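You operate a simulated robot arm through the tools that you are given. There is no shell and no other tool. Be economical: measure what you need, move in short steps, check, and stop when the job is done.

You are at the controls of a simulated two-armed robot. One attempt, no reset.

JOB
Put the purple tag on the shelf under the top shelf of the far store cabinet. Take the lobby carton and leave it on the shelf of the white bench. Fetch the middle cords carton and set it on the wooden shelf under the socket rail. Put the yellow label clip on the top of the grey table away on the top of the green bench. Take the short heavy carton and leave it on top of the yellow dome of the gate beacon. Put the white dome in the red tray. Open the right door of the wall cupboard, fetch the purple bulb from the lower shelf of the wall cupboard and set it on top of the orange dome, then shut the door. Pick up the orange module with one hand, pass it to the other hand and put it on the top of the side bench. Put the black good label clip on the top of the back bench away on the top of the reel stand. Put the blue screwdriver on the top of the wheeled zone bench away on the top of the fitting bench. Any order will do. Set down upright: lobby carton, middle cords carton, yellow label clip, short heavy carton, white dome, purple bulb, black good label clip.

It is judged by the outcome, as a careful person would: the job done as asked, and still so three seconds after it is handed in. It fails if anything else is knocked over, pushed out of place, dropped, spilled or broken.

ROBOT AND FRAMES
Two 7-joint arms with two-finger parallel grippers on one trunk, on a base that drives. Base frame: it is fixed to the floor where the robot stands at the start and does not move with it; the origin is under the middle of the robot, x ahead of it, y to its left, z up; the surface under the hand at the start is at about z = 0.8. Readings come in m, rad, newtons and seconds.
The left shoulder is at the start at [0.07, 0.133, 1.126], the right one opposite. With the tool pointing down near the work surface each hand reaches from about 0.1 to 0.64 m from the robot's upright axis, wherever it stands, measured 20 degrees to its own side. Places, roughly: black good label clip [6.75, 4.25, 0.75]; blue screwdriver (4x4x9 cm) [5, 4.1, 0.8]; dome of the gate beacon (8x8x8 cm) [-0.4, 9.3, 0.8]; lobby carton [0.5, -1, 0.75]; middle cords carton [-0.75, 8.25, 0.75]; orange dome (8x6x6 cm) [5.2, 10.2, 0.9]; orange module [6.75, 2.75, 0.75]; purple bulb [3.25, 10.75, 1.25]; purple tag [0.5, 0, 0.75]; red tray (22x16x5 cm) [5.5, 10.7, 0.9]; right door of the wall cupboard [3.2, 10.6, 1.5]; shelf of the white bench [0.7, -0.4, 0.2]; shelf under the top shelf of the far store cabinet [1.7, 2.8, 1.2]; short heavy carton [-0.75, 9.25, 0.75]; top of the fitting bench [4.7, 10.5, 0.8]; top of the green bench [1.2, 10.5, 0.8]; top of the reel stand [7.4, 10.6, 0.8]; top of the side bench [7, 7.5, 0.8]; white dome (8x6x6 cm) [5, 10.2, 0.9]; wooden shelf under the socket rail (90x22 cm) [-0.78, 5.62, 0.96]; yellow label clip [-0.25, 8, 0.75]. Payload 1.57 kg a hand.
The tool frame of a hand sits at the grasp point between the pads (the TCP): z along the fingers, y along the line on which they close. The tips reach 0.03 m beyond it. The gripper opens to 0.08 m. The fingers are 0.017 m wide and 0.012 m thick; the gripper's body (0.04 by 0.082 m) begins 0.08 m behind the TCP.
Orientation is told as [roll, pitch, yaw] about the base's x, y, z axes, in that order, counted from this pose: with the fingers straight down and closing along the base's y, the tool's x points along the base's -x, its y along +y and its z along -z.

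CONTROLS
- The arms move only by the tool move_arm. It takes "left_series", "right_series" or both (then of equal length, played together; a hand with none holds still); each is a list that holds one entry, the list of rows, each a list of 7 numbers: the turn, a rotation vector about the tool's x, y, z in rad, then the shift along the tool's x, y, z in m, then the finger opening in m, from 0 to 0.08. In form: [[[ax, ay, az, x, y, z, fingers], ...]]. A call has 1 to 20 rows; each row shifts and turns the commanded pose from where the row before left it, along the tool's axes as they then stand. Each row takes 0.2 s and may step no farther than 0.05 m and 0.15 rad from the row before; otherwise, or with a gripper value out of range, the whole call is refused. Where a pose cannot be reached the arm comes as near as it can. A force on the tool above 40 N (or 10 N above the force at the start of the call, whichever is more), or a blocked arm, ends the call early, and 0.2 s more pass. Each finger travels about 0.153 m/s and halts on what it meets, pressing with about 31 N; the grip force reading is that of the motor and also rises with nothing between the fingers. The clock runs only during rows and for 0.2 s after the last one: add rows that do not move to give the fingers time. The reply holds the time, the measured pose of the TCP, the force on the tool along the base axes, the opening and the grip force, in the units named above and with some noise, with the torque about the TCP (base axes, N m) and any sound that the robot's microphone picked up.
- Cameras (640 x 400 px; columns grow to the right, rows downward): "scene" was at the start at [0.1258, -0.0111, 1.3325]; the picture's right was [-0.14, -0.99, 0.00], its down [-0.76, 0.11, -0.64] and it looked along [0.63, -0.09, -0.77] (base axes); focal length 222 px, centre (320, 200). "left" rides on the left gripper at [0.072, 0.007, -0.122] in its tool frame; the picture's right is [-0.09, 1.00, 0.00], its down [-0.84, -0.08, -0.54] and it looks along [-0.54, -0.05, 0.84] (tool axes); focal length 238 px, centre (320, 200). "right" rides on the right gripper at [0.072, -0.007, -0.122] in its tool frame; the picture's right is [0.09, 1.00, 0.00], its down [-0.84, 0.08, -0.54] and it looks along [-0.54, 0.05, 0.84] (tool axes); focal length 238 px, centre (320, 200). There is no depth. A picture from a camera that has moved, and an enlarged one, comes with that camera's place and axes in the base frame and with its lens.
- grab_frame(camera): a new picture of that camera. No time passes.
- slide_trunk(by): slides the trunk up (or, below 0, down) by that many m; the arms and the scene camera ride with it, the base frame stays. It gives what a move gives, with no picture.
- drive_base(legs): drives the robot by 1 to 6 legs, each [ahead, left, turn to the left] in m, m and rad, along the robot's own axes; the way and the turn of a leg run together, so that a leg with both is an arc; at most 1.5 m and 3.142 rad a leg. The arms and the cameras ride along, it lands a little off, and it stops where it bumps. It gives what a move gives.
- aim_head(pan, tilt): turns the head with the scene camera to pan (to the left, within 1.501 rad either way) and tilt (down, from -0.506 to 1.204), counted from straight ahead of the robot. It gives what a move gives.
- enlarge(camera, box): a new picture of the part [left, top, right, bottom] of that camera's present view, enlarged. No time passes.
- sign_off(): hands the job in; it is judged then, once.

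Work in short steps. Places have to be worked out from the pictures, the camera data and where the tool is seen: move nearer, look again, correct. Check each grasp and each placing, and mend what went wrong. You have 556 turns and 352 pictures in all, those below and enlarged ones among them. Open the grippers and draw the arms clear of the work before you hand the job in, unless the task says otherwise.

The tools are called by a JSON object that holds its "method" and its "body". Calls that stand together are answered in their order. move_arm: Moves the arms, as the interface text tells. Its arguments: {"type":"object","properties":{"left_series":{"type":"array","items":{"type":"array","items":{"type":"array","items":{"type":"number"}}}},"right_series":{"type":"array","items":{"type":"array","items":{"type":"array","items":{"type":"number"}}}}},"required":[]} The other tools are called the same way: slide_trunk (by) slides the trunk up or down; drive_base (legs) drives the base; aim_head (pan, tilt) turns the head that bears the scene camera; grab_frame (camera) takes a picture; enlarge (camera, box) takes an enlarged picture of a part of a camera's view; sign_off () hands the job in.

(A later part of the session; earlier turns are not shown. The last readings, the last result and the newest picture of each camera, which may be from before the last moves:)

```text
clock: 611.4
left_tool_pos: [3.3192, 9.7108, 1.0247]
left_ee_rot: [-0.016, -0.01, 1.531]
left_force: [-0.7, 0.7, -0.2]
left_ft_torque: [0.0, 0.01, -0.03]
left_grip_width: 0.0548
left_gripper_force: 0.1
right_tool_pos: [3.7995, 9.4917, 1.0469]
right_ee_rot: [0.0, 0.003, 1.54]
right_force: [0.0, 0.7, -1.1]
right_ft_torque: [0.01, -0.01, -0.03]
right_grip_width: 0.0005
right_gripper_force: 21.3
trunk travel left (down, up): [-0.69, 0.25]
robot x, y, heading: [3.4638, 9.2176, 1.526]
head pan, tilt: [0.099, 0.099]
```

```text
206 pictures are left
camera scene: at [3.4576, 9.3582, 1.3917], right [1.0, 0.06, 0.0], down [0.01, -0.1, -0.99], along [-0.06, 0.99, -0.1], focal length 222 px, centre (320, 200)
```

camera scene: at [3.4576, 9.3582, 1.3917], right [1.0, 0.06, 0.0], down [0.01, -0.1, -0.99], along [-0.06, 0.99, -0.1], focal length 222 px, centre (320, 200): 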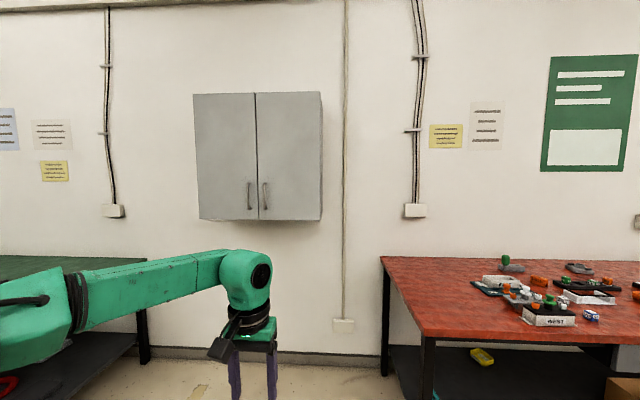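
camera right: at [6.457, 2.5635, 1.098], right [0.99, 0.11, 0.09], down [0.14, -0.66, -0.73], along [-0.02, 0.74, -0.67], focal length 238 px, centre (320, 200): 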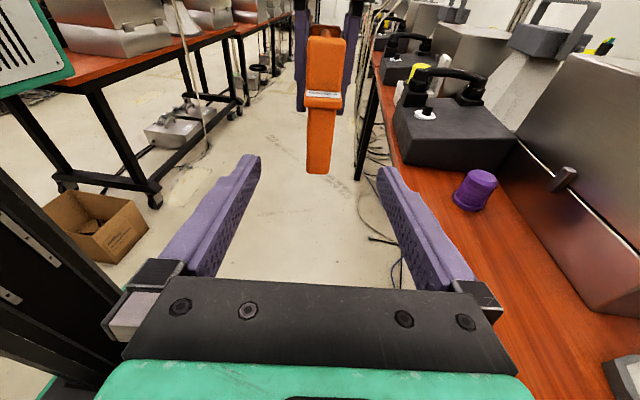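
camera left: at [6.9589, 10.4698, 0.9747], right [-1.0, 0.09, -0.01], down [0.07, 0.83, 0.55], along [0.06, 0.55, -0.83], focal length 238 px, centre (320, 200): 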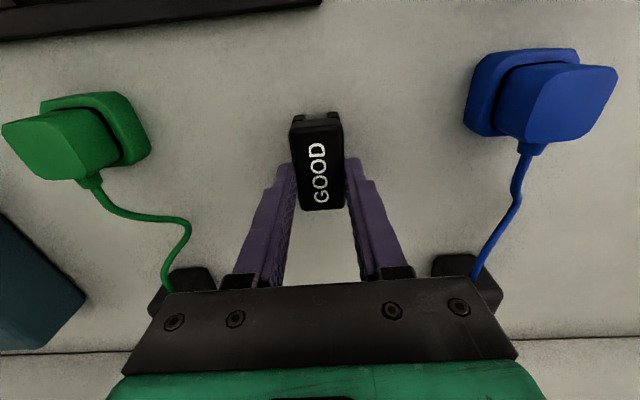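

The cupboard's right door spans x≈3.05–3.37 (hinge on its right), z 1.16–1.83, with a vertical bar handle near x≈3.08, z≈1.28. I raise the trunk, position left of it, and point the right hand forward.

{"method": "slide_trunk", "body": {"by": 0.2}}

{"method": "drive_base", "body": {"legs": [[0, 0.55, 0.045], [0.35, 0, 0]]}}

{"method": "move_arm", "body": {"right_series": [[[0, -0.15, 0, 0, 0, 0, 0.08], [0, -0.15, 0, 0, 0, 0, 0.08], [0, -0.15, 0, 0, 0, 0, 0.08], [0, -0.15, 0, 0, 0, 0, 0.08], [0, -0.15, 0, 0, 0, 0, 0.08], [0, -0.15, 0, 0, 0, 0, 0.08], [0, -0.15, 0, 0, 0, 0, 0.08], [0, -0.15, 0, 0, 0, 0, 0.08], [0, -0.15, 0, 0, 0, 0, 0.08], [0, -0.15, 0, 0, 0, 0, 0.08]]]}}

{"method": "grab_frame", "body": {"camera": "right"}}

{"method": "grab_frame", "body": {"camera": "scene"}}

```text
clock: 613.6
left_tool_pos: [3.3201, 9.7116, 1.225]
left_ee_rot: [-0.015, -0.01, 1.532]
left_force: [0.3, 0.2, 0.0]
left_ft_torque: [-0.02, -0.01, 0.03]
left_grip_width: 0.0552
left_gripper_force: 0.1
right_tool_pos: [3.8004, 9.4913, 1.2488]
right_ee_rot: [0.0, 0.003, 1.538]
right_force: [-0.1, -1.0, -1.0]
right_ft_torque: [-0.04, -0.02, 0.0]
right_grip_width: 0.0
right_gripper_force: 21.3
trunk travel left (down, up): [-0.89, 0.05]
robot x, y, heading: [3.4606, 9.2148, 1.522]
head pan, tilt: [0.099, 0.099]
```

```text
clock: 618.6
left_tool_pos: [2.7248, 10.0583, 1.2255]
left_ee_rot: [-0.016, -0.012, 1.592]
left_force: [0.1, 0.1, -0.7]
left_ft_torque: [0.03, -0.01, -0.06]
left_grip_width: 0.0551
left_gripper_force: 0.1
right_tool_pos: [3.2178, 9.867, 1.2478]
right_ee_rot: [0.001, 0.001, 1.598]
right_force: [-0.2, 0.0, 0.6]
right_ft_torque: [0.01, -0.02, -0.01]
right_grip_width: 0.0002
right_gripper_force: 21.0
trunk travel left (down, up): [-0.89, 0.05]
robot x, y, heading: [2.895, 9.5734, 1.584]
head pan, tilt: [0.099, 0.099]
```

```text
clock: 620.8
left_tool_pos: [2.7272, 10.0601, 1.2252]
left_ee_rot: [-0.014, -0.009, 1.592]
left_force: [0.7, 0.0, 0.2]
left_ft_torque: [-0.01, -0.03, 0.01]
left_grip_width: 0.055
left_gripper_force: 0.0
right_tool_pos: [3.3199, 9.9778, 1.3468]
right_ee_rot: [0.226, -1.406, 1.309]
right_force: [0.0, 0.2, 0.4]
right_ft_torque: [0.03, 0.0, 0.0]
right_grip_width: 0.08
right_gripper_force: 0.0
right hand out of reach, approached as far as the arm can: row 2, 3, 4, 5, 6, 7, 8, 9
trunk travel left (down, up): [-0.89, 0.05]
robot x, y, heading: [2.8955, 9.5757, 1.585]
head pan, tilt: [0.099, 0.099]
```

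```text
205 pictures are left
camera right: at [3.3204, 9.8457, 1.2955], right [-1.0, 0.02, -0.05], down [-0.06, -0.4, 0.91], along [0.0, 0.92, 0.4], focal length 238 px, centre (320, 200)
```

right: 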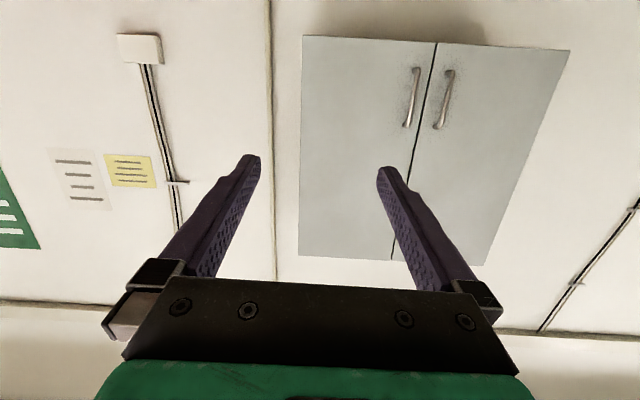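

```text
204 pictures are left
camera scene: at [2.886, 9.7154, 1.5919], right [0.99, 0.11, 0.0], down [0.01, -0.1, -1.0], along [-0.11, 0.99, -0.1], focal length 222 px, centre (320, 200)
```

scene: 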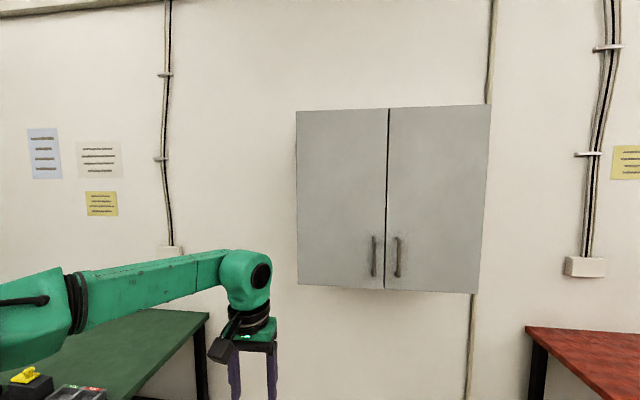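

Handle triangulated at ≈(3.09, 10.54, 1.29). I drive 0.3 m closer and bring the right hand in front of it.

{"method": "drive_base", "body": {"legs": [[0.3, 0, -0.015]]}}

{"method": "move_arm", "body": {"right_series": [[[0, 0, 0, 0.0025, 0.039, 0.02, 0.06], [0, 0, 0, 0.0025, 0.039, 0.02, 0.06], [0, 0, 0, 0.0025, 0.039, 0.02, 0.06], [0, 0, 0, 0.0025, 0.039, 0.02, 0.06], [0, 0, 0, 0.0025, 0.039, 0.02, 0.06], [0, 0, 0, 0.0025, 0.039, 0.0, 0.06], [0, 0, 0, 0, 0, 0, 0.06]]]}}

{"method": "grab_frame", "body": {"camera": "right"}}

{"method": "grab_frame", "body": {"camera": "scene"}}

```text
clock: 622.9
left_tool_pos: [2.7303, 10.3548, 1.2252]
left_ee_rot: [-0.017, -0.012, 1.578]
left_force: [0.5, -0.2, -0.1]
left_ft_torque: [0.01, 0.0, 0.02]
left_grip_width: 0.0551
left_gripper_force: 0.1
right_tool_pos: [3.3221, 10.2645, 1.3469]
right_ee_rot: [0.19, -1.41, 1.331]
right_force: [0.5, -0.3, 0.4]
right_ft_torque: [-0.02, 0.01, -0.01]
right_grip_width: 0.0802
right_gripper_force: 0.0
trunk travel left (down, up): [-0.89, 0.05]
robot x, y, heading: [2.8917, 9.8708, 1.57]
head pan, tilt: [0.099, 0.099]
```

```text
clock: 624.5
left_tool_pos: [2.7276, 10.3577, 1.2252]
left_ee_rot: [-0.017, -0.011, 1.576]
left_force: [-0.4, -1.2, -0.9]
left_ft_torque: [-0.03, 0.01, -0.03]
left_grip_width: 0.055
left_gripper_force: 0.0
right_tool_pos: [3.0896, 10.3756, 1.3241]
right_ee_rot: [0.184, -1.406, 1.337]
right_force: [-0.1, -0.5, -0.2]
right_ft_torque: [-0.01, -0.04, 0.02]
right_grip_width: 0.0601
right_gripper_force: 0.0
trunk travel left (down, up): [-0.89, 0.05]
robot x, y, heading: [2.8891, 9.8707, 1.576]
head pan, tilt: [0.099, 0.099]
```

```text
203 pictures are left
camera right: at [3.089, 10.2432, 1.2735], right [-1.0, 0.04, -0.06], down [-0.07, -0.4, 0.92], along [0.01, 0.92, 0.4], focal length 238 px, centre (320, 200)
```

right: 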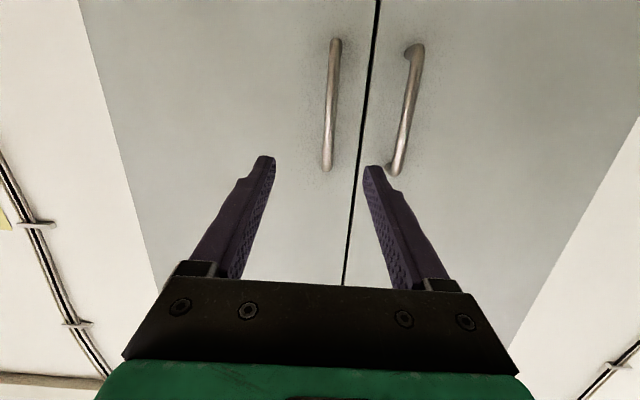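

```text
202 pictures are left
camera scene: at [2.8807, 10.0103, 1.5918], right [0.99, 0.1, 0.0], down [0.01, -0.1, -1.0], along [-0.1, 0.99, -0.1], focal length 222 px, centre (320, 200)
```

scene: 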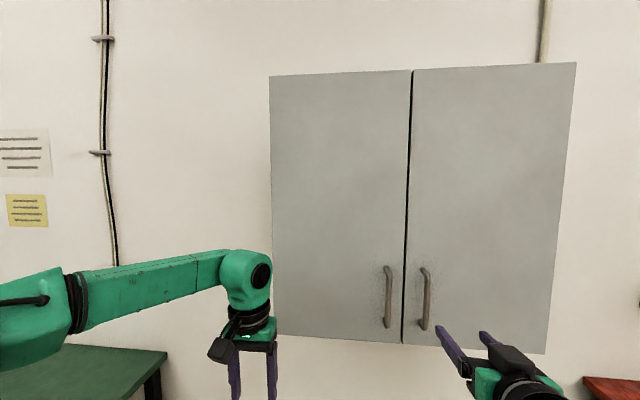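

The right-door handle (x≈3.089, z 1.22–1.36) is centered between the fingers. I advance 14 cm and close.

{"method": "move_arm", "body": {"right_series": [[[0, 0, 0, 0, 0, 0.045, 0.06], [0, 0, 0, 0, 0, 0.045, 0.06], [0, 0, 0, 0, 0, 0.04, 0.06], [0, 0, 0, 0, 0, 0.006, 0.06], [0, 0, 0, 0, 0, 0, 0.0], [0, 0, 0, 0, 0, 0, 0.0], [0, 0, 0, 0, 0, 0, 0.0]]]}}

{"method": "grab_frame", "body": {"camera": "right"}}

```text
clock: 626.1
left_tool_pos: [2.7197, 10.3587, 1.2243]
left_ee_rot: [-0.024, -0.011, 1.58]
left_force: [0.4, 0.1, 0.0]
left_ft_torque: [0.03, -0.03, 0.0]
left_grip_width: 0.0552
left_gripper_force: 0.1
right_tool_pos: [3.0846, 10.5111, 1.3024]
right_ee_rot: [0.127, -1.403, 1.399]
right_force: [-23.2, -1.9, -7.4]
right_ft_torque: [0.37, -0.06, 0.66]
right_grip_width: 0.0131
right_gripper_force: 30.5
trunk travel left (down, up): [-0.89, 0.05]
robot x, y, heading: [2.8941, 9.8682, 1.573]
head pan, tilt: [0.099, 0.099]
```

```text
201 pictures are left
camera right: at [3.085, 10.3792, 1.252], right [-1.0, 0.03, -0.07], down [-0.08, -0.39, 0.92], along [0.0, 0.92, 0.39], focal length 238 px, centre (320, 200)
```

right: 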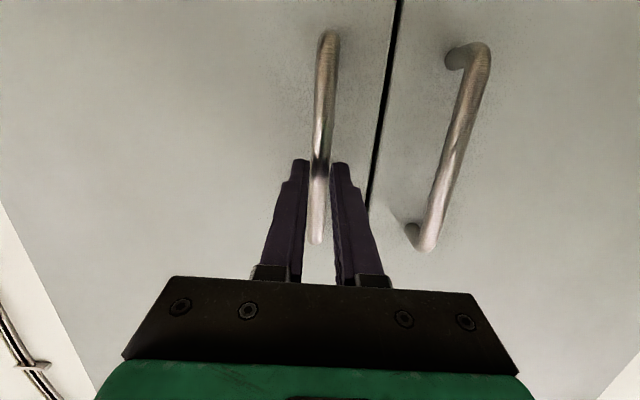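

Handle gripped. I pull it along the door's arc (hinge ≈(3.365, 10.575)), 0.1 rad per row, four rows first.

{"method": "move_arm", "body": {"right_series": [[[-0.0983, -0.007, -0.0169, 0.0052, -0.0073, -0.0272, 0.0], [-0.0983, -0.007, -0.0169, 0.0052, -0.0073, -0.0272, 0.0], [-0.0983, -0.007, -0.0169, 0.0052, -0.0073, -0.0272, 0.0], [-0.0983, -0.007, -0.0169, 0.0052, -0.0073, -0.0272, 0.0], [0, 0, 0, 0, 0, 0, 0.0]]]}}

{"method": "grab_frame", "body": {"camera": "scene"}}

```text
clock: 627.3
left_tool_pos: [2.7298, 10.3582, 1.2246]
left_ee_rot: [-0.016, -0.011, 1.578]
left_force: [-0.4, 0.4, -1.0]
left_ft_torque: [0.0, -0.01, 0.02]
left_grip_width: 0.0552
left_gripper_force: 0.2
right_tool_pos: [3.1407, 10.4029, 1.2895]
right_ee_rot: [0.176, -1.439, 1.736]
right_force: [-0.2, -0.4, 0.2]
right_ft_torque: [-0.02, 0.0, -0.01]
right_grip_width: 0.0
right_gripper_force: 20.8
trunk travel left (down, up): [-0.89, 0.05]
robot x, y, heading: [2.8915, 9.8708, 1.571]
head pan, tilt: [0.099, 0.099]
```

```text
200 pictures are left
camera scene: at [2.8837, 10.0118, 1.5913], right [0.99, 0.1, 0.0], down [0.01, -0.1, -0.99], along [-0.1, 0.99, -0.1], focal length 222 px, centre (320, 200)
```

scene: 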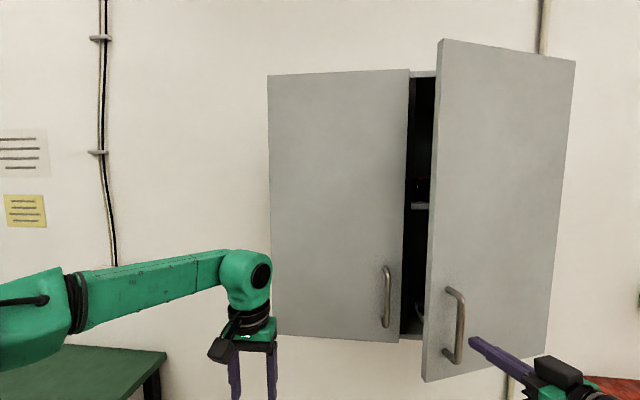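

The fingers slipped off but the door is ajar (~20°). I look to regrip the handle.

{"method": "move_arm", "body": {"right_series": [[[0, 0, 0, 0, 0, -0.04, 0.04], [0, 0, 0, 0, 0, -0.04, 0.06], [0, 0, 0, 0, 0, 0, 0.06]]]}}

{"method": "grab_frame", "body": {"camera": "right"}}

```text
clock: 628.1
left_tool_pos: [2.73, 10.3615, 1.2227]
left_ee_rot: [-0.014, -0.006, 1.578]
left_force: [0.1, 0.3, -0.1]
left_ft_torque: [-0.04, 0.01, -0.02]
left_grip_width: 0.0551
left_gripper_force: 0.0
right_tool_pos: [3.1638, 10.3472, 1.2992]
right_ee_rot: [0.162, -1.444, 1.759]
right_force: [-0.4, -0.2, 0.4]
right_ft_torque: [-0.01, 0.01, 0.03]
right_grip_width: 0.0599
right_gripper_force: 0.1
right hand out of reach, approached as far as the arm can: row 2
trunk travel left (down, up): [-0.89, 0.05]
robot x, y, heading: [2.8939, 9.8689, 1.571]
head pan, tilt: [0.099, 0.099]
```

```text
199 pictures are left
camera right: at [3.2142, 10.2266, 1.2439], right [-0.93, -0.35, -0.07], down [0.09, -0.43, 0.9], along [-0.34, 0.83, 0.43], focal length 238 px, centre (320, 200)
```

right: 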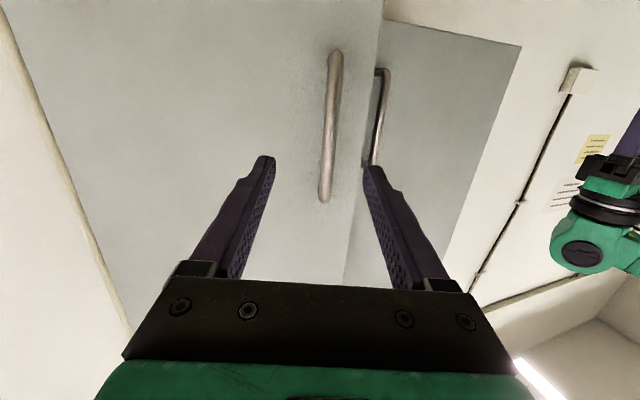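

The handle is well aligned again. I advance, close firmly, and pull slower (0.05 rad per row).

{"method": "move_arm", "body": {"right_series": [[[0, 0, 0, 0.002, 0.004, 0.045, 0.06], [0, 0, 0, 0.002, 0.004, 0.045, 0.06], [0, 0, 0, 0, 0, 0.025, 0.06], [0, 0, 0, 0, 0, 0, 0.0], [0, 0, 0, 0, 0, 0, 0.0], [0, 0, 0, 0, 0, 0, 0.0], [-0.0494, -0.0035, -0.006, 0.0018, -0.002, -0.0137, 0.0], [-0.0494, -0.0035, -0.006, 0.0018, -0.002, -0.0137, 0.0], [-0.0494, -0.0035, -0.006, 0.0018, -0.002, -0.0137, 0.0], [-0.0494, -0.0035, -0.006, 0.0018, -0.002, -0.0137, 0.0], [-0.0494, -0.0035, -0.006, 0.0018, -0.002, -0.0137, 0.0], [-0.0494, -0.0035, -0.006, 0.0018, -0.002, -0.0137, 0.0]]]}}

{"method": "grab_frame", "body": {"camera": "scene"}}

```text
clock: 630.7
left_tool_pos: [2.7302, 10.3576, 1.2248]
left_ee_rot: [-0.013, -0.01, 1.577]
left_force: [-0.3, 0.1, 0.5]
left_ft_torque: [-0.02, -0.01, 0.02]
left_grip_width: 0.0548
left_gripper_force: 0.1
right_tool_pos: [3.1687, 10.3771, 1.2806]
right_ee_rot: [0.173, -1.471, 2.043]
right_force: [0.2, -0.5, -1.1]
right_ft_torque: [-0.01, 0.02, 0.0]
right_grip_width: 0.0001
right_gripper_force: 21.2
trunk travel left (down, up): [-0.89, 0.05]
robot x, y, heading: [2.8952, 9.8728, 1.577]
head pan, tilt: [0.099, 0.099]
```

```text
198 pictures are left
camera scene: at [2.8838, 10.0113, 1.5918], right [0.99, 0.1, 0.0], down [0.01, -0.1, -1.0], along [-0.1, 0.99, -0.1], focal length 222 px, centre (320, 200)
```

scene: 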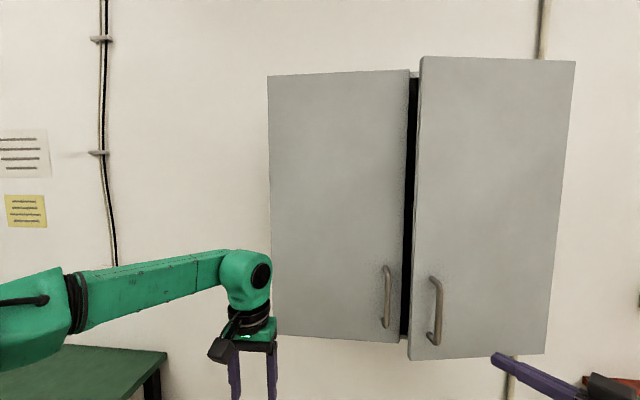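

It slipped again—likely gripping only at the fingertips. I rotate the hand back toward the door's present angle and look.

{"method": "move_arm", "body": {"right_series": [[[0, 0, 0, 0, 0, -0.03, 0.06], [0.148, 0.01, 0.015, 0, 0.02, -0.02, 0.06], [0.148, 0.01, 0.015, 0, 0.02, 0, 0.06], [0.148, 0.01, 0.015, 0, 0.01, 0, 0.06], [0, 0, 0, 0, 0, 0, 0.06]]]}}

{"method": "grab_frame", "body": {"camera": "right"}}

{"method": "grab_frame", "body": {"camera": "scene"}}

```text
clock: 631.9
left_tool_pos: [2.7311, 10.357, 1.2258]
left_ee_rot: [-0.014, -0.013, 1.578]
left_force: [0.5, -0.2, -0.9]
left_ft_torque: [-0.01, -0.01, 0.01]
left_grip_width: 0.0551
left_gripper_force: 0.1
right_tool_pos: [3.1878, 10.2981, 1.2803]
right_ee_rot: [0.075, -1.438, 1.702]
right_force: [1.4, -0.3, 0.2]
right_ft_torque: [-0.02, 0.03, 0.0]
right_grip_width: 0.0602
right_gripper_force: 0.1
right hand out of reach, approached as far as the arm can: row 4
trunk travel left (down, up): [-0.89, 0.05]
robot x, y, heading: [2.8933, 9.8717, 1.573]
head pan, tilt: [0.099, 0.099]
```

```text
197 pictures are left
camera right: at [3.2213, 10.1717, 1.2253], right [-0.97, -0.21, -0.08], down [0.02, -0.43, 0.9], along [-0.23, 0.88, 0.43], focal length 238 px, centre (320, 200)
```

right: 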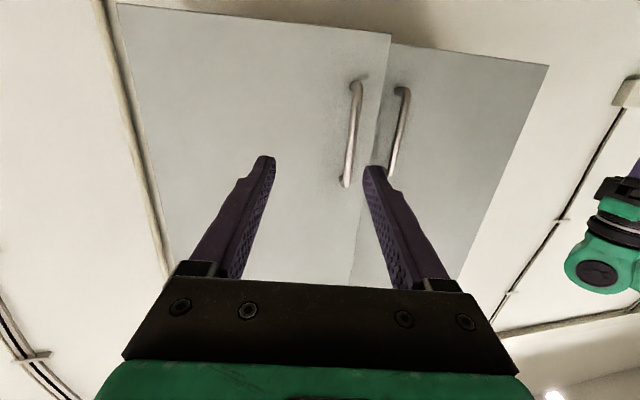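

```text
196 pictures are left
camera scene: at [2.8843, 10.0102, 1.5919], right [0.99, 0.1, 0.0], down [0.01, -0.1, -1.0], along [-0.1, 0.99, -0.1], focal length 222 px, centre (320, 200)
```

scene: 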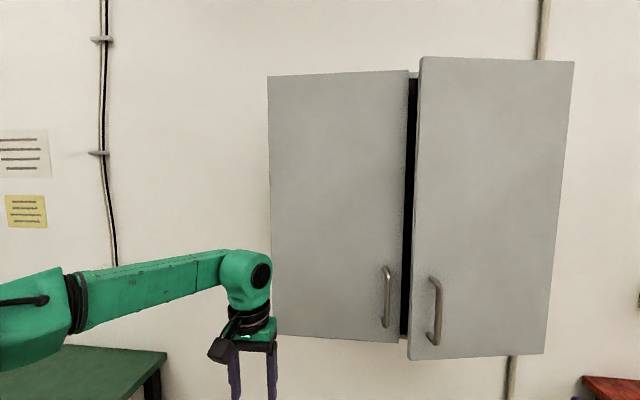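

Both views give the bar at (3.096, 10.512, 1.286); door is static. I approach again, deeper so the bar sits well inside the pads, and close.

{"method": "move_arm", "body": {"right_series": [[[0, 0, 0, -0.008, 0.0145, 0.03, 0.06], [0, 0, 0, -0.008, 0.0145, 0.03, 0.06], [0, 0, 0, -0.008, 0.0146, 0.03, 0.06], [0, 0, 0, -0.008, 0, 0.042, 0.06], [0, 0, 0, -0.008, 0, 0.042, 0.06], [0, 0, 0, 0, 0, 0.042, 0.06], [0, 0, 0, 0, 0, 0, 0.0], [0, 0, 0, 0, 0, 0, 0.0], [0, 0, 0, 0, 0, 0, 0.0]]]}}

{"method": "grab_frame", "body": {"camera": "right"}}

{"method": "grab_frame", "body": {"camera": "scene"}}

```text
clock: 633.9
left_tool_pos: [2.7253, 10.358, 1.2243]
left_ee_rot: [-0.02, -0.011, 1.578]
left_force: [0.3, 0.6, -0.1]
left_ft_torque: [-0.01, -0.03, 0.01]
left_grip_width: 0.055
left_gripper_force: 0.1
right_tool_pos: [3.0926, 10.5044, 1.2867]
right_ee_rot: [0.047, -1.433, 1.723]
right_force: [-11.0, -2.8, -4.8]
right_ft_torque: [-0.02, -0.26, 0.18]
right_grip_width: 0.0135
right_gripper_force: 30.2
right hand out of reach, approached as far as the arm can: row 1
trunk travel left (down, up): [-0.89, 0.05]
robot x, y, heading: [2.8909, 9.8704, 1.575]
head pan, tilt: [0.099, 0.099]
```

```text
195 pictures are left
camera right: at [3.1266, 10.3787, 1.2326], right [-0.97, -0.21, -0.08], down [0.01, -0.43, 0.9], along [-0.23, 0.88, 0.42], focal length 238 px, centre (320, 200)
```

right: 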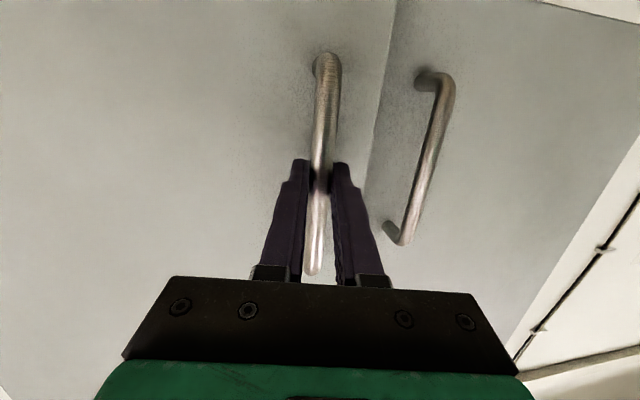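

```text
194 pictures are left
camera scene: at [2.8774, 10.0121, 1.5916], right [0.99, 0.1, 0.0], down [0.01, -0.1, -0.99], along [-0.1, 0.99, -0.1], focal length 222 px, centre (320, 200)
```

scene: 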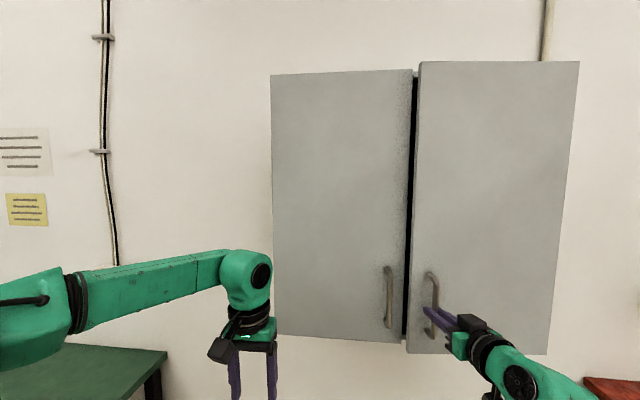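

Gripped. This time I pull straight back slowly without turning, then check the grip.

{"method": "move_arm", "body": {"right_series": [[[0, 0, 0, 0.001, 0, -0.01, 0.0], [0, 0, 0, 0.0015, 0, -0.012, 0.0], [0, 0, 0, 0.0015, -0.0005, -0.012, 0.0], [0, 0, 0, 0.0015, -0.001, -0.012, 0.0]]]}}

{"method": "grab_frame", "body": {"camera": "right"}}

```text
clock: 634.9
left_tool_pos: [2.7276, 10.3604, 1.2235]
left_ee_rot: [-0.018, -0.01, 1.576]
left_force: [-0.3, -0.1, -0.5]
left_ft_torque: [0.01, 0.02, -0.01]
left_grip_width: 0.055
left_gripper_force: 0.0
right_tool_pos: [3.1088, 10.4612, 1.2871]
right_ee_rot: [0.066, -1.428, 1.703]
right_force: [-9.5, -3.2, -18.0]
right_ft_torque: [0.22, -0.35, 0.21]
right_grip_width: 0.0137
right_gripper_force: 30.8
trunk travel left (down, up): [-0.89, 0.05]
robot x, y, heading: [2.8922, 9.8699, 1.578]
head pan, tilt: [0.099, 0.099]
```

```text
193 pictures are left
camera right: at [3.1401, 10.3343, 1.2335], right [-0.97, -0.21, -0.08], down [0.01, -0.42, 0.91], along [-0.22, 0.88, 0.42], focal length 238 px, centre (320, 200)
```

right: 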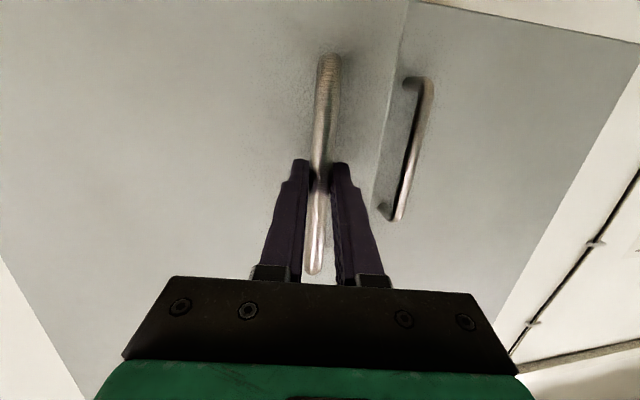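

Grip holds and the door follows. I continue along the arc with gentle co-rotation.

{"method": "move_arm", "body": {"right_series": [[[-0.053, -0.004, -0.007, 0.0022, -0.0037, -0.0146, 0.0], [-0.053, -0.004, -0.007, 0.0022, -0.0037, -0.0146, 0.0], [-0.053, -0.004, -0.007, 0.0022, -0.0037, -0.0146, 0.0], [-0.053, -0.004, -0.007, 0.0022, -0.0037, -0.0146, 0.0]]]}}

{"method": "grab_frame", "body": {"camera": "right"}}

```text
clock: 635.9
left_tool_pos: [2.7273, 10.3591, 1.2233]
left_ee_rot: [-0.016, -0.009, 1.579]
left_force: [-0.5, -0.4, 0.0]
left_ft_torque: [-0.01, -0.01, 0.03]
left_grip_width: 0.0551
left_gripper_force: 0.0
right_tool_pos: [3.1398, 10.4079, 1.2877]
right_ee_rot: [0.065, -1.447, 1.922]
right_force: [-12.6, -7.9, -25.7]
right_ft_torque: [-0.49, -0.56, 0.24]
right_grip_width: 0.0139
right_gripper_force: 30.3
trunk travel left (down, up): [-0.89, 0.05]
robot x, y, heading: [2.8927, 9.8743, 1.572]
head pan, tilt: [0.099, 0.099]
```

```text
192 pictures are left
camera right: at [3.1978, 10.2919, 1.2318], right [-0.91, -0.41, -0.08], down [0.11, -0.43, 0.9], along [-0.41, 0.8, 0.43], focal length 238 px, centre (320, 200)
```

right: 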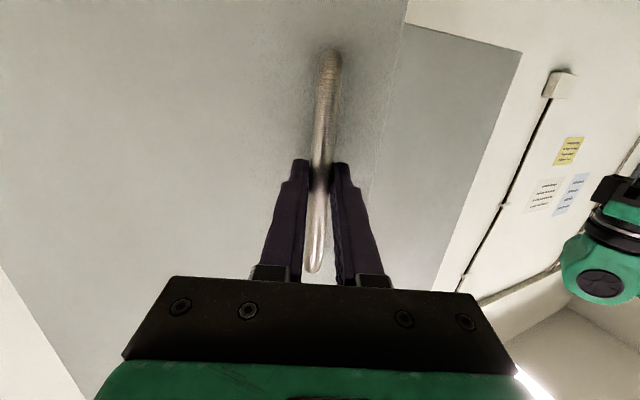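

Still holding. I continue with a small downward correction.

{"method": "move_arm", "body": {"right_series": [[[-0.053, -0.004, -0.007, 0.006, -0.0037, -0.0146, 0.0], [-0.053, -0.004, -0.007, 0.005, -0.0037, -0.0146, 0.0], [-0.053, -0.004, -0.007, 0.0028, -0.0037, -0.0146, 0.0], [-0.053, -0.004, -0.007, 0.0028, -0.0037, -0.0146, 0.0], [-0.053, -0.004, -0.007, 0.0028, -0.0037, -0.0146, 0.0]]]}}

{"method": "grab_frame", "body": {"camera": "scene"}}

```text
clock: 637.1
left_tool_pos: [2.729, 10.3547, 1.2271]
left_ee_rot: [-0.015, -0.013, 1.577]
left_force: [0.1, -1.0, -0.3]
left_ft_torque: [0.03, -0.02, 0.05]
left_grip_width: 0.0549
left_gripper_force: 0.2
right_tool_pos: [3.1964, 10.3477, 1.2825]
right_ee_rot: [-0.038, -1.485, 2.287]
right_force: [1.3, 1.3, 28.8]
right_ft_torque: [0.13, 0.44, -0.02]
right_grip_width: 0.0142
right_gripper_force: 30.5
trunk travel left (down, up): [-0.89, 0.05]
robot x, y, heading: [2.8946, 9.8739, 1.571]
head pan, tilt: [0.099, 0.099]
```

```text
191 pictures are left
camera scene: at [2.8819, 10.0061, 1.5925], right [0.99, 0.1, 0.0], down [0.01, -0.1, -1.0], along [-0.1, 0.99, -0.1], focal length 222 px, centre (320, 200)
```

scene: 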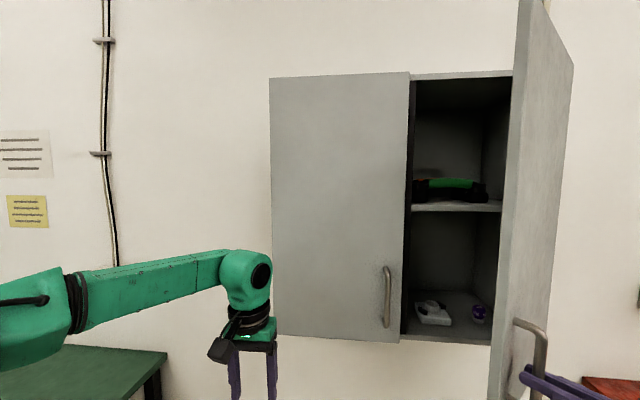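

The door is well open; the purple bulb is visible on the lower shelf. I pull it further open to ~90°.

{"method": "move_arm", "body": {"right_series": [[[-0.053, -0.004, -0.004, -0.003, -0.0037, -0.0146, 0.0], [-0.053, -0.004, -0.004, 0.0012, -0.0037, -0.0146, 0.0], [-0.053, -0.004, -0.004, 0.0012, -0.0037, -0.0146, 0.0], [-0.053, -0.004, -0.004, 0.0012, -0.0037, -0.0146, 0.0], [-0.053, -0.004, -0.004, 0.0012, -0.0037, -0.0146, 0.0], [-0.053, -0.004, -0.004, 0.0012, -0.0037, -0.0146, 0.0], [-0.053, -0.004, -0.004, 0.0012, -0.0037, -0.0146, 0.0]]]}}

{"method": "grab_frame", "body": {"camera": "scene"}}

```text
clock: 638.7
left_tool_pos: [2.7309, 10.3552, 1.2257]
left_ee_rot: [-0.015, -0.015, 1.579]
left_force: [-0.4, 0.3, -1.0]
left_ft_torque: [0.02, -0.01, 0.0]
left_grip_width: 0.0552
left_gripper_force: 0.0
right_tool_pos: [3.2885, 10.2976, 1.2839]
right_ee_rot: [0.032, -1.504, 2.591]
right_force: [-7.1, -17.4, -23.1]
right_ft_torque: [-0.29, -0.73, 0.17]
right_grip_width: 0.0137
right_gripper_force: 30.0
trunk travel left (down, up): [-0.89, 0.05]
robot x, y, heading: [2.8925, 9.8709, 1.571]
head pan, tilt: [0.099, 0.099]
```

```text
190 pictures are left
camera scene: at [2.8841, 10.0068, 1.5922], right [0.99, 0.1, 0.0], down [0.01, -0.1, -1.0], along [-0.1, 0.99, -0.1], focal length 222 px, centre (320, 200)
```

scene: 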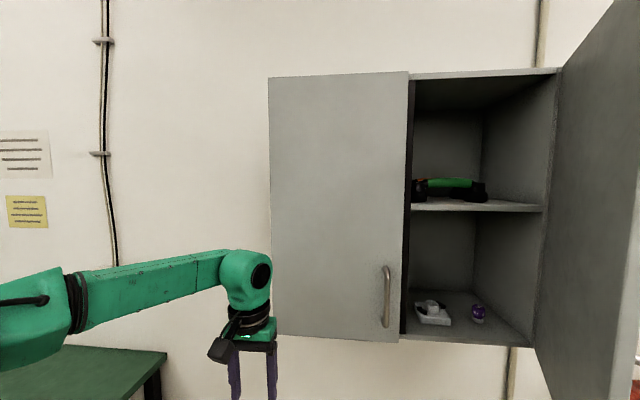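

Door ~75–80° open. I release the handle, back the right hand off, and zoom at the bulb.

{"method": "move_arm", "body": {"right_series": [[[0, 0, 0, 0, 0, 0, 0.04], [0, 0, 0, 0, 0, 0, 0.06], [0, 0, 0, 0, 0, -0.03, 0.06], [0, 0, 0, 0, 0, -0.04, 0.06], [0, 0, 0, 0, 0, -0.04, 0.06]]]}}

{"method": "enlarge", "body": {"camera": "scene", "box": [400, 240, 560, 345]}}

{"method": "grab_frame", "body": {"camera": "scene"}}

```text
clock: 639.9
left_tool_pos: [2.7306, 10.3567, 1.225]
left_ee_rot: [-0.014, -0.01, 1.578]
left_force: [-0.3, 0.1, 0.2]
left_ft_torque: [0.01, -0.01, -0.01]
left_grip_width: 0.0549
left_gripper_force: 0.0
right_tool_pos: [3.3839, 10.248, 1.2902]
right_ee_rot: [0.046, -1.508, 2.575]
right_force: [0.0, 0.0, 0.3]
right_ft_torque: [0.02, 0.04, -0.01]
right_grip_width: 0.0601
right_gripper_force: 0.1
trunk travel left (down, up): [-0.89, 0.05]
robot x, y, heading: [2.8918, 9.87, 1.571]
head pan, tilt: [0.099, 0.099]
```

```text
3.81 times, centred on (480, 292) of scene
camera zoom: at [2.884, 10.011, 1.5918], right [0.99, 0.1, 0.0], down [0.01, -0.1, -1.0], along [-0.1, 0.99, -0.1], focal length 844 px, centre (-290, -152)
```

zoom: 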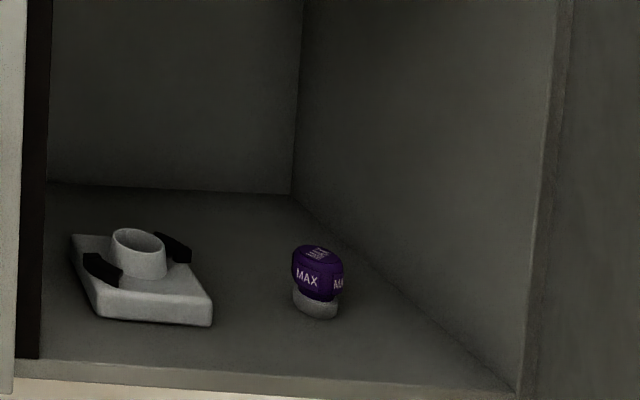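

```text
188 pictures are left
camera scene: at [2.884, 10.011, 1.5918], right [0.99, 0.1, 0.0], down [0.01, -0.1, -1.0], along [-0.1, 0.99, -0.1], focal length 222 px, centre (320, 200)
```

scene: 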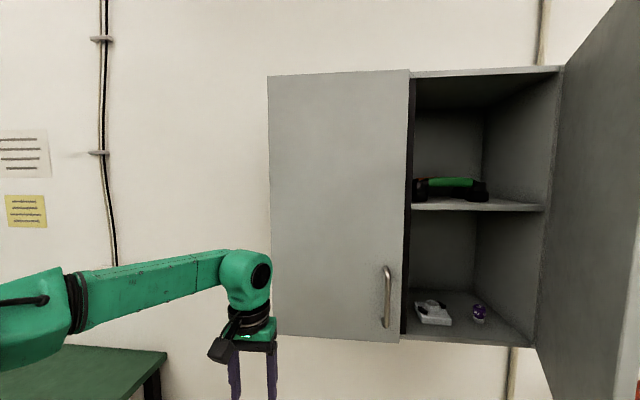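

Bulb at ≈(3.27, 10.645), z 1.18–1.235, ~4 cm wide. I'll fetch it with the left hand: pull it back a bit, yaw it to the right 0.38 and tilt it to point forward.

{"method": "move_arm", "body": {"left_series": [[[0, 0, 0.126, 0.03, 0, 0, 0.055], [0, 0, 0.126, 0.03, 0, 0, 0.055], [0, 0, 0.126, 0.03, 0, 0, 0.055], [0, -0.14, 0, 0, 0, 0, 0.055], [0, -0.14, 0, 0, 0, 0, 0.055], [0, -0.14, 0, 0, 0, 0, 0.055], [0, -0.14, 0, 0, 0, 0, 0.055], [0, -0.14, 0, 0, 0, 0, 0.055], [0, -0.14, 0, 0, 0, 0, 0.055], [0, -0.14, 0, 0, 0, 0, 0.055], [0, -0.14, 0, 0, 0, 0, 0.055], [0, -0.14, 0, 0, 0, 0, 0.055]]]}}

{"method": "grab_frame", "body": {"camera": "scene"}}

```text
clock: 642.5
left_tool_pos: [2.7187, 10.2689, 1.222]
left_ee_rot: [-0.018, -0.924, 1.213]
left_force: [0.0, 0.0, -0.4]
left_ft_torque: [0.02, 0.02, -0.01]
left_grip_width: 0.0551
left_gripper_force: 0.2
left hand out of reach, approached as far as the arm can: row 10, 11, 12
right_tool_pos: [3.3829, 10.2483, 1.2898]
right_ee_rot: [0.051, -1.505, 2.572]
right_force: [-0.5, -0.3, 0.1]
right_ft_torque: [0.0, 0.0, 0.03]
right_grip_width: 0.0601
right_gripper_force: 0.1
trunk travel left (down, up): [-0.89, 0.05]
robot x, y, heading: [2.892, 9.871, 1.572]
head pan, tilt: [0.099, 0.099]
```

```text
187 pictures are left
camera scene: at [2.8827, 10.012, 1.5917], right [0.99, 0.1, 0.0], down [0.01, -0.1, -0.99], along [-0.1, 0.99, -0.1], focal length 222 px, centre (320, 200)
```

scene: 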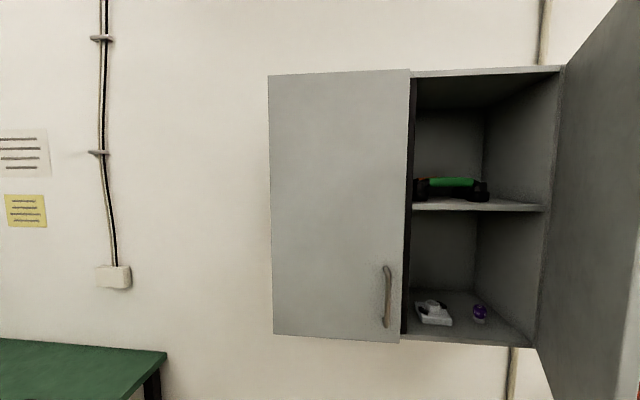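

The left hand reached a 53° tilt, which suits reaching in. I move the base right/forward to bring the bulb within reach.

{"method": "drive_base", "body": {"legs": [[0.0, -0.24, 0], [0.08, 0, 0]]}}

{"method": "aim_head", "body": {"pan": 0.0, "tilt": 0.4}}

{"method": "grab_frame", "body": {"camera": "scene"}}

{"method": "grab_frame", "body": {"camera": "left"}}

```text
clock: 644.9
left_tool_pos: [2.9589, 10.3445, 1.2249]
left_ee_rot: [-0.016, -0.931, 1.211]
left_force: [0.4, -0.6, -0.2]
left_ft_torque: [0.01, 0.01, 0.0]
left_grip_width: 0.0552
left_gripper_force: 0.1
right_tool_pos: [3.623, 10.3241, 1.2934]
right_ee_rot: [-0.026, -1.508, 2.648]
right_force: [-0.6, 0.3, -0.1]
right_ft_torque: [-0.03, -0.02, -0.05]
right_grip_width: 0.0599
right_gripper_force: 0.1
trunk travel left (down, up): [-0.89, 0.05]
robot x, y, heading: [3.131, 9.9512, 1.572]
head pan, tilt: [0.099, 0.099]
```

```text
clock: 645.7
left_tool_pos: [2.9599, 10.3519, 1.2225]
left_ee_rot: [-0.018, -0.922, 1.214]
left_force: [-0.7, 0.2, -0.3]
left_ft_torque: [-0.01, 0.0, -0.02]
left_grip_width: 0.0547
left_gripper_force: 0.1
right_tool_pos: [3.6252, 10.3321, 1.2891]
right_ee_rot: [0.07, -1.504, 2.552]
right_force: [1.1, 0.6, -0.6]
right_ft_torque: [0.01, 0.02, 0.01]
right_grip_width: 0.06
right_gripper_force: 0.1
trunk travel left (down, up): [-0.89, 0.05]
robot x, y, heading: [3.134, 9.9497, 1.574]
head pan, tilt: [0.0, 0.4]
```

```text
186 pictures are left
camera scene: at [3.1334, 10.0965, 1.5637], right [1.0, 0.0, 0.0], down [0.0, -0.39, -0.92], along [0.0, 0.92, -0.39], focal length 222 px, centre (320, 200)
```

scene: 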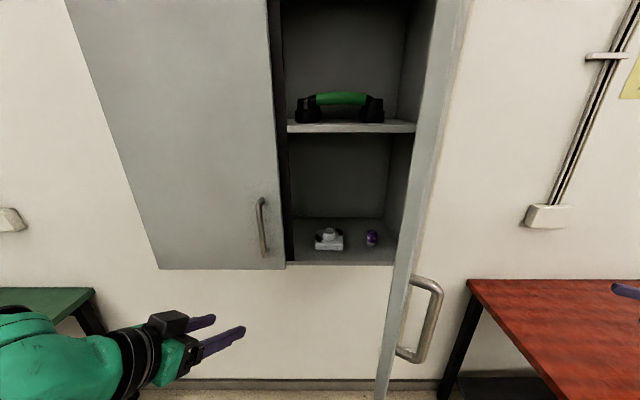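

```text
185 pictures are left
camera left: at [2.902, 10.2233, 1.2384], right [-0.91, 0.41, 0.06], down [0.09, 0.04, 1.0], along [0.41, 0.91, -0.08], focal length 238 px, centre (320, 200)
```

left: 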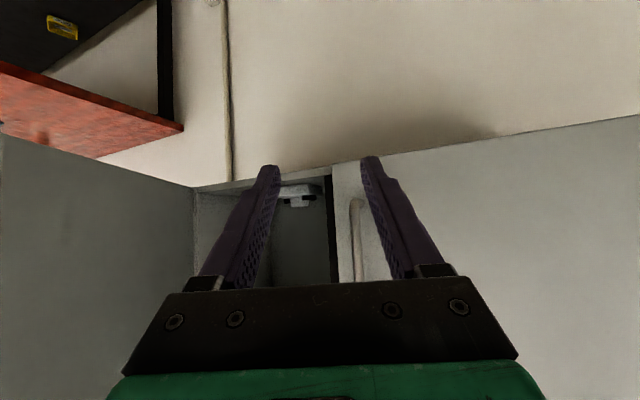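

Bulb refined at ≈(3.277, 10.645). I move the left hand through the opening toward a pre-grasp point.

{"method": "move_arm", "body": {"left_series": [[[0, 0, 0, -0.029, -0.0322, 0.006, 0.06], [0, 0, 0, -0.029, -0.0322, 0.006, 0.06], [0, 0, 0, -0.029, -0.0322, 0.006, 0.06], [0, 0, 0, -0.029, -0.0322, 0.006, 0.06], [0, 0, 0, -0.029, -0.0322, 0.006, 0.06], [0, 0, 0, -0.0194, -0.0089, 0.0347, 0.06], [0, 0, 0, -0.0194, -0.0089, 0.0347, 0.06], [0, 0, 0, -0.0194, -0.0089, 0.0347, 0.06], [0, 0, 0, 0, 0, 0, 0.06]]]}}

{"method": "grab_frame", "body": {"camera": "left"}}

{"method": "grab_frame", "body": {"camera": "scene"}}

```text
clock: 647.7
left_tool_pos: [3.2172, 10.4973, 1.3108]
left_ee_rot: [-0.016, -0.923, 1.21]
left_force: [-0.1, -0.6, -0.4]
left_ft_torque: [0.0, 0.01, 0.0]
left_grip_width: 0.0599
left_gripper_force: 0.1
right_tool_pos: [3.6247, 10.3312, 1.2896]
right_ee_rot: [0.047, -1.505, 2.577]
right_force: [-0.4, -0.1, -0.7]
right_ft_torque: [-0.02, 0.01, -0.01]
right_grip_width: 0.0599
right_gripper_force: 0.0
trunk travel left (down, up): [-0.89, 0.05]
robot x, y, heading: [3.1338, 9.9518, 1.571]
head pan, tilt: [0.0, 0.4]
```

```text
184 pictures are left
camera left: at [3.1586, 10.3693, 1.326], right [-0.91, 0.41, 0.06], down [0.09, 0.04, 1.0], along [0.41, 0.91, -0.07], focal length 238 px, centre (320, 200)
```

left: 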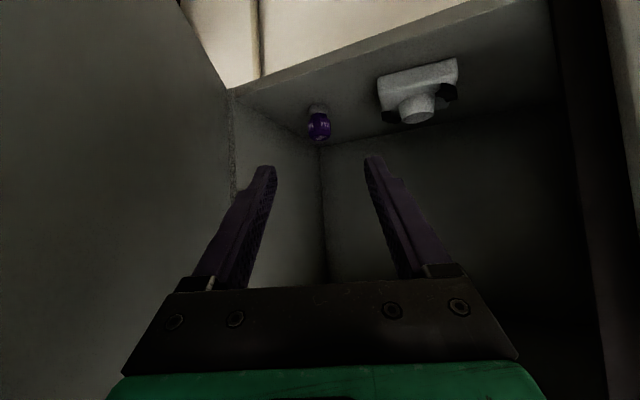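

```text
183 pictures are left
camera scene: at [3.133, 10.0942, 1.5639], right [1.0, 0.0, 0.0], down [0.0, -0.39, -0.92], along [0.0, 0.92, -0.39], focal length 222 px, centre (320, 200)
```

scene: 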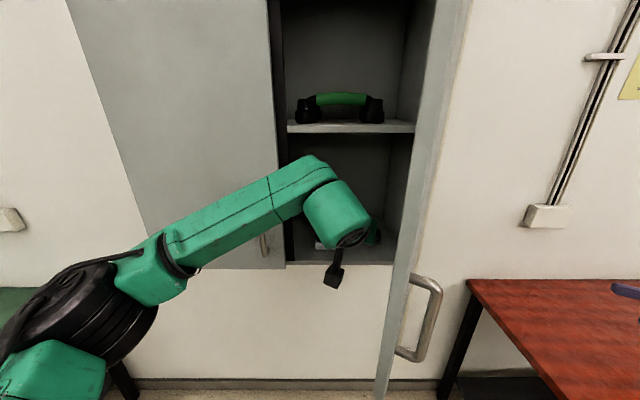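

Consistent: bulb at (3.279, 10.645, ~1.207). I advance along the fingers and close.

{"method": "move_arm", "body": {"left_series": [[[0, 0, 0, -0.0158, -0.0074, 0.03, 0.06], [0, 0, 0, 0, 0, 0.04, 0.06], [0, 0, 0, 0, 0, 0.04, 0.06], [0, 0, 0, 0, 0, 0.04, 0.06], [0, 0, 0, 0, 0, 0.03, 0.06], [0, 0, 0, 0, 0, 0, 0.06]]]}}

{"method": "grab_frame", "body": {"camera": "left"}}

```text
clock: 649.1
left_tool_pos: [3.2711, 10.6391, 1.2111]
left_ee_rot: [-0.018, -0.926, 1.211]
left_force: [-0.9, 0.0, 0.3]
left_ft_torque: [-0.02, 0.0, 0.0]
left_grip_width: 0.0601
left_gripper_force: 0.1
left hand out of reach, approached as far as the arm can: row 5
right_tool_pos: [3.624, 10.3301, 1.2898]
right_ee_rot: [0.039, -1.507, 2.583]
right_force: [0.5, 0.5, 0.0]
right_ft_torque: [0.01, -0.02, 0.03]
right_grip_width: 0.0599
right_gripper_force: 0.0
trunk travel left (down, up): [-0.89, 0.05]
robot x, y, heading: [3.1314, 9.954, 1.575]
head pan, tilt: [0.0, 0.4]
```

```text
182 pictures are left
camera left: at [3.2124, 10.5102, 1.2274], right [-0.91, 0.41, 0.06], down [0.09, 0.04, 1.0], along [0.41, 0.91, -0.07], focal length 238 px, centre (320, 200)
```

left: 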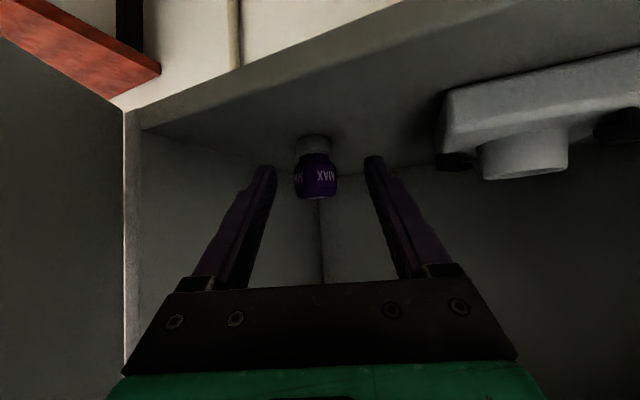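

The bulb is slightly deeper and lower: ≈(3.282, 10.66), z 1.173–1.214. I nudge the base 2 cm forward and correct before closing.

{"method": "drive_base", "body": {"legs": [[0.02, 0, 0]]}}

{"method": "move_arm", "body": {"left_series": [[[0, 0, 0, 0.0112, -0.0085, 0.0085, 0.06], [0, 0, 0, 0, 0, 0, 0.06]]]}}

{"method": "grab_frame", "body": {"camera": "left"}}

```text
clock: 649.9
left_tool_pos: [3.271, 10.6546, 1.2165]
left_ee_rot: [-0.015, -0.93, 1.211]
left_force: [0.1, -0.1, 0.3]
left_ft_torque: [-0.03, 0.03, 0.0]
left_grip_width: 0.0601
left_gripper_force: 0.0
right_tool_pos: [3.6224, 10.3443, 1.2928]
right_ee_rot: [-0.016, -1.507, 2.639]
right_force: [-0.2, -0.2, -0.2]
right_ft_torque: [0.03, 0.0, -0.04]
right_grip_width: 0.06
right_gripper_force: 0.1
trunk travel left (down, up): [-0.89, 0.05]
robot x, y, heading: [3.1357, 9.9706, 1.578]
head pan, tilt: [0.0, 0.4]
```

```text
clock: 650.5
left_tool_pos: [3.2768, 10.6541, 1.1996]
left_ee_rot: [-0.017, -0.929, 1.212]
left_force: [-0.5, -0.2, -0.6]
left_ft_torque: [0.0, 0.02, 0.01]
left_grip_width: 0.0598
left_gripper_force: 0.0
right_tool_pos: [3.6244, 10.3481, 1.2894]
right_ee_rot: [0.029, -1.505, 2.591]
right_force: [0.3, -1.0, 0.6]
right_ft_torque: [0.02, -0.03, 0.02]
right_grip_width: 0.0602
right_gripper_force: 0.0
trunk travel left (down, up): [-0.89, 0.05]
robot x, y, heading: [3.1342, 9.9719, 1.571]
head pan, tilt: [0.0, 0.4]
```

```text
181 pictures are left
camera left: at [3.2197, 10.5262, 1.2152], right [-0.91, 0.41, 0.06], down [0.09, 0.04, 1.0], along [0.41, 0.91, -0.07], focal length 238 px, centre (320, 200)
```

left: 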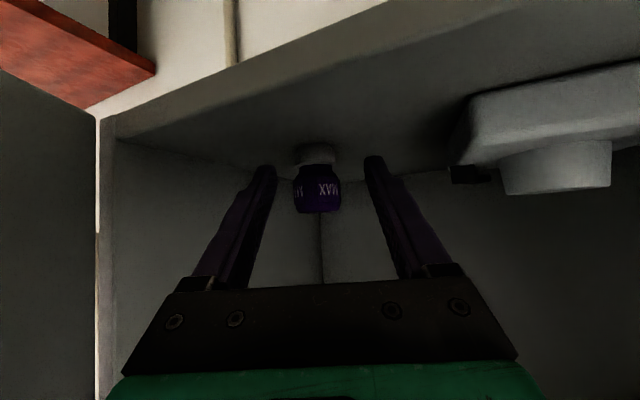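

The bulb now projects right onto the grasp point. I close the fingers.

{"method": "move_arm", "body": {"left_series": [[[0, 0, 0, 0, 0, 0, 0.04], [0, 0, 0, 0, 0, 0, 0.02], [0, 0, 0, 0, 0, 0, 0.01], [0, 0, 0, 0, 0, 0, 0.01]]]}}

{"method": "grab_frame", "body": {"camera": "left"}}

```text
clock: 651.5
left_tool_pos: [3.277, 10.6559, 1.1985]
left_ee_rot: [-0.017, -0.925, 1.215]
left_force: [-0.2, 0.6, 0.4]
left_ft_torque: [0.0, 0.02, 0.05]
left_grip_width: 0.0297
left_gripper_force: 31.2
right_tool_pos: [3.6242, 10.3502, 1.2892]
right_ee_rot: [0.051, -1.505, 2.57]
right_force: [-0.5, -0.1, 0.1]
right_ft_torque: [0.0, -0.01, -0.02]
right_grip_width: 0.0602
right_gripper_force: 0.2
trunk travel left (down, up): [-0.89, 0.05]
robot x, y, heading: [3.135, 9.9707, 1.57]
head pan, tilt: [0.0, 0.4]
```

```text
180 pictures are left
camera left: at [3.22, 10.5277, 1.2143], right [-0.91, 0.41, 0.06], down [0.09, 0.04, 1.0], along [0.41, 0.91, -0.07], focal length 238 px, centre (320, 200)
```

left: 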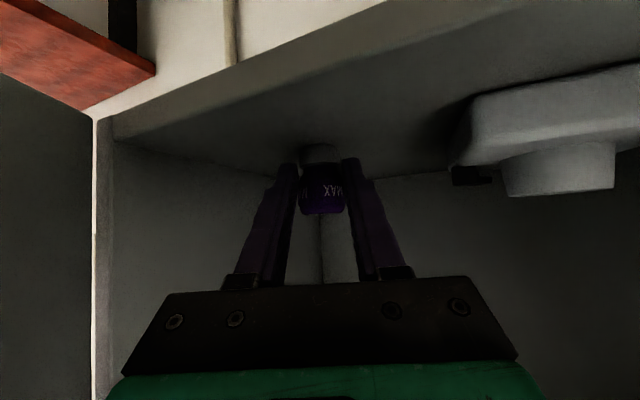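

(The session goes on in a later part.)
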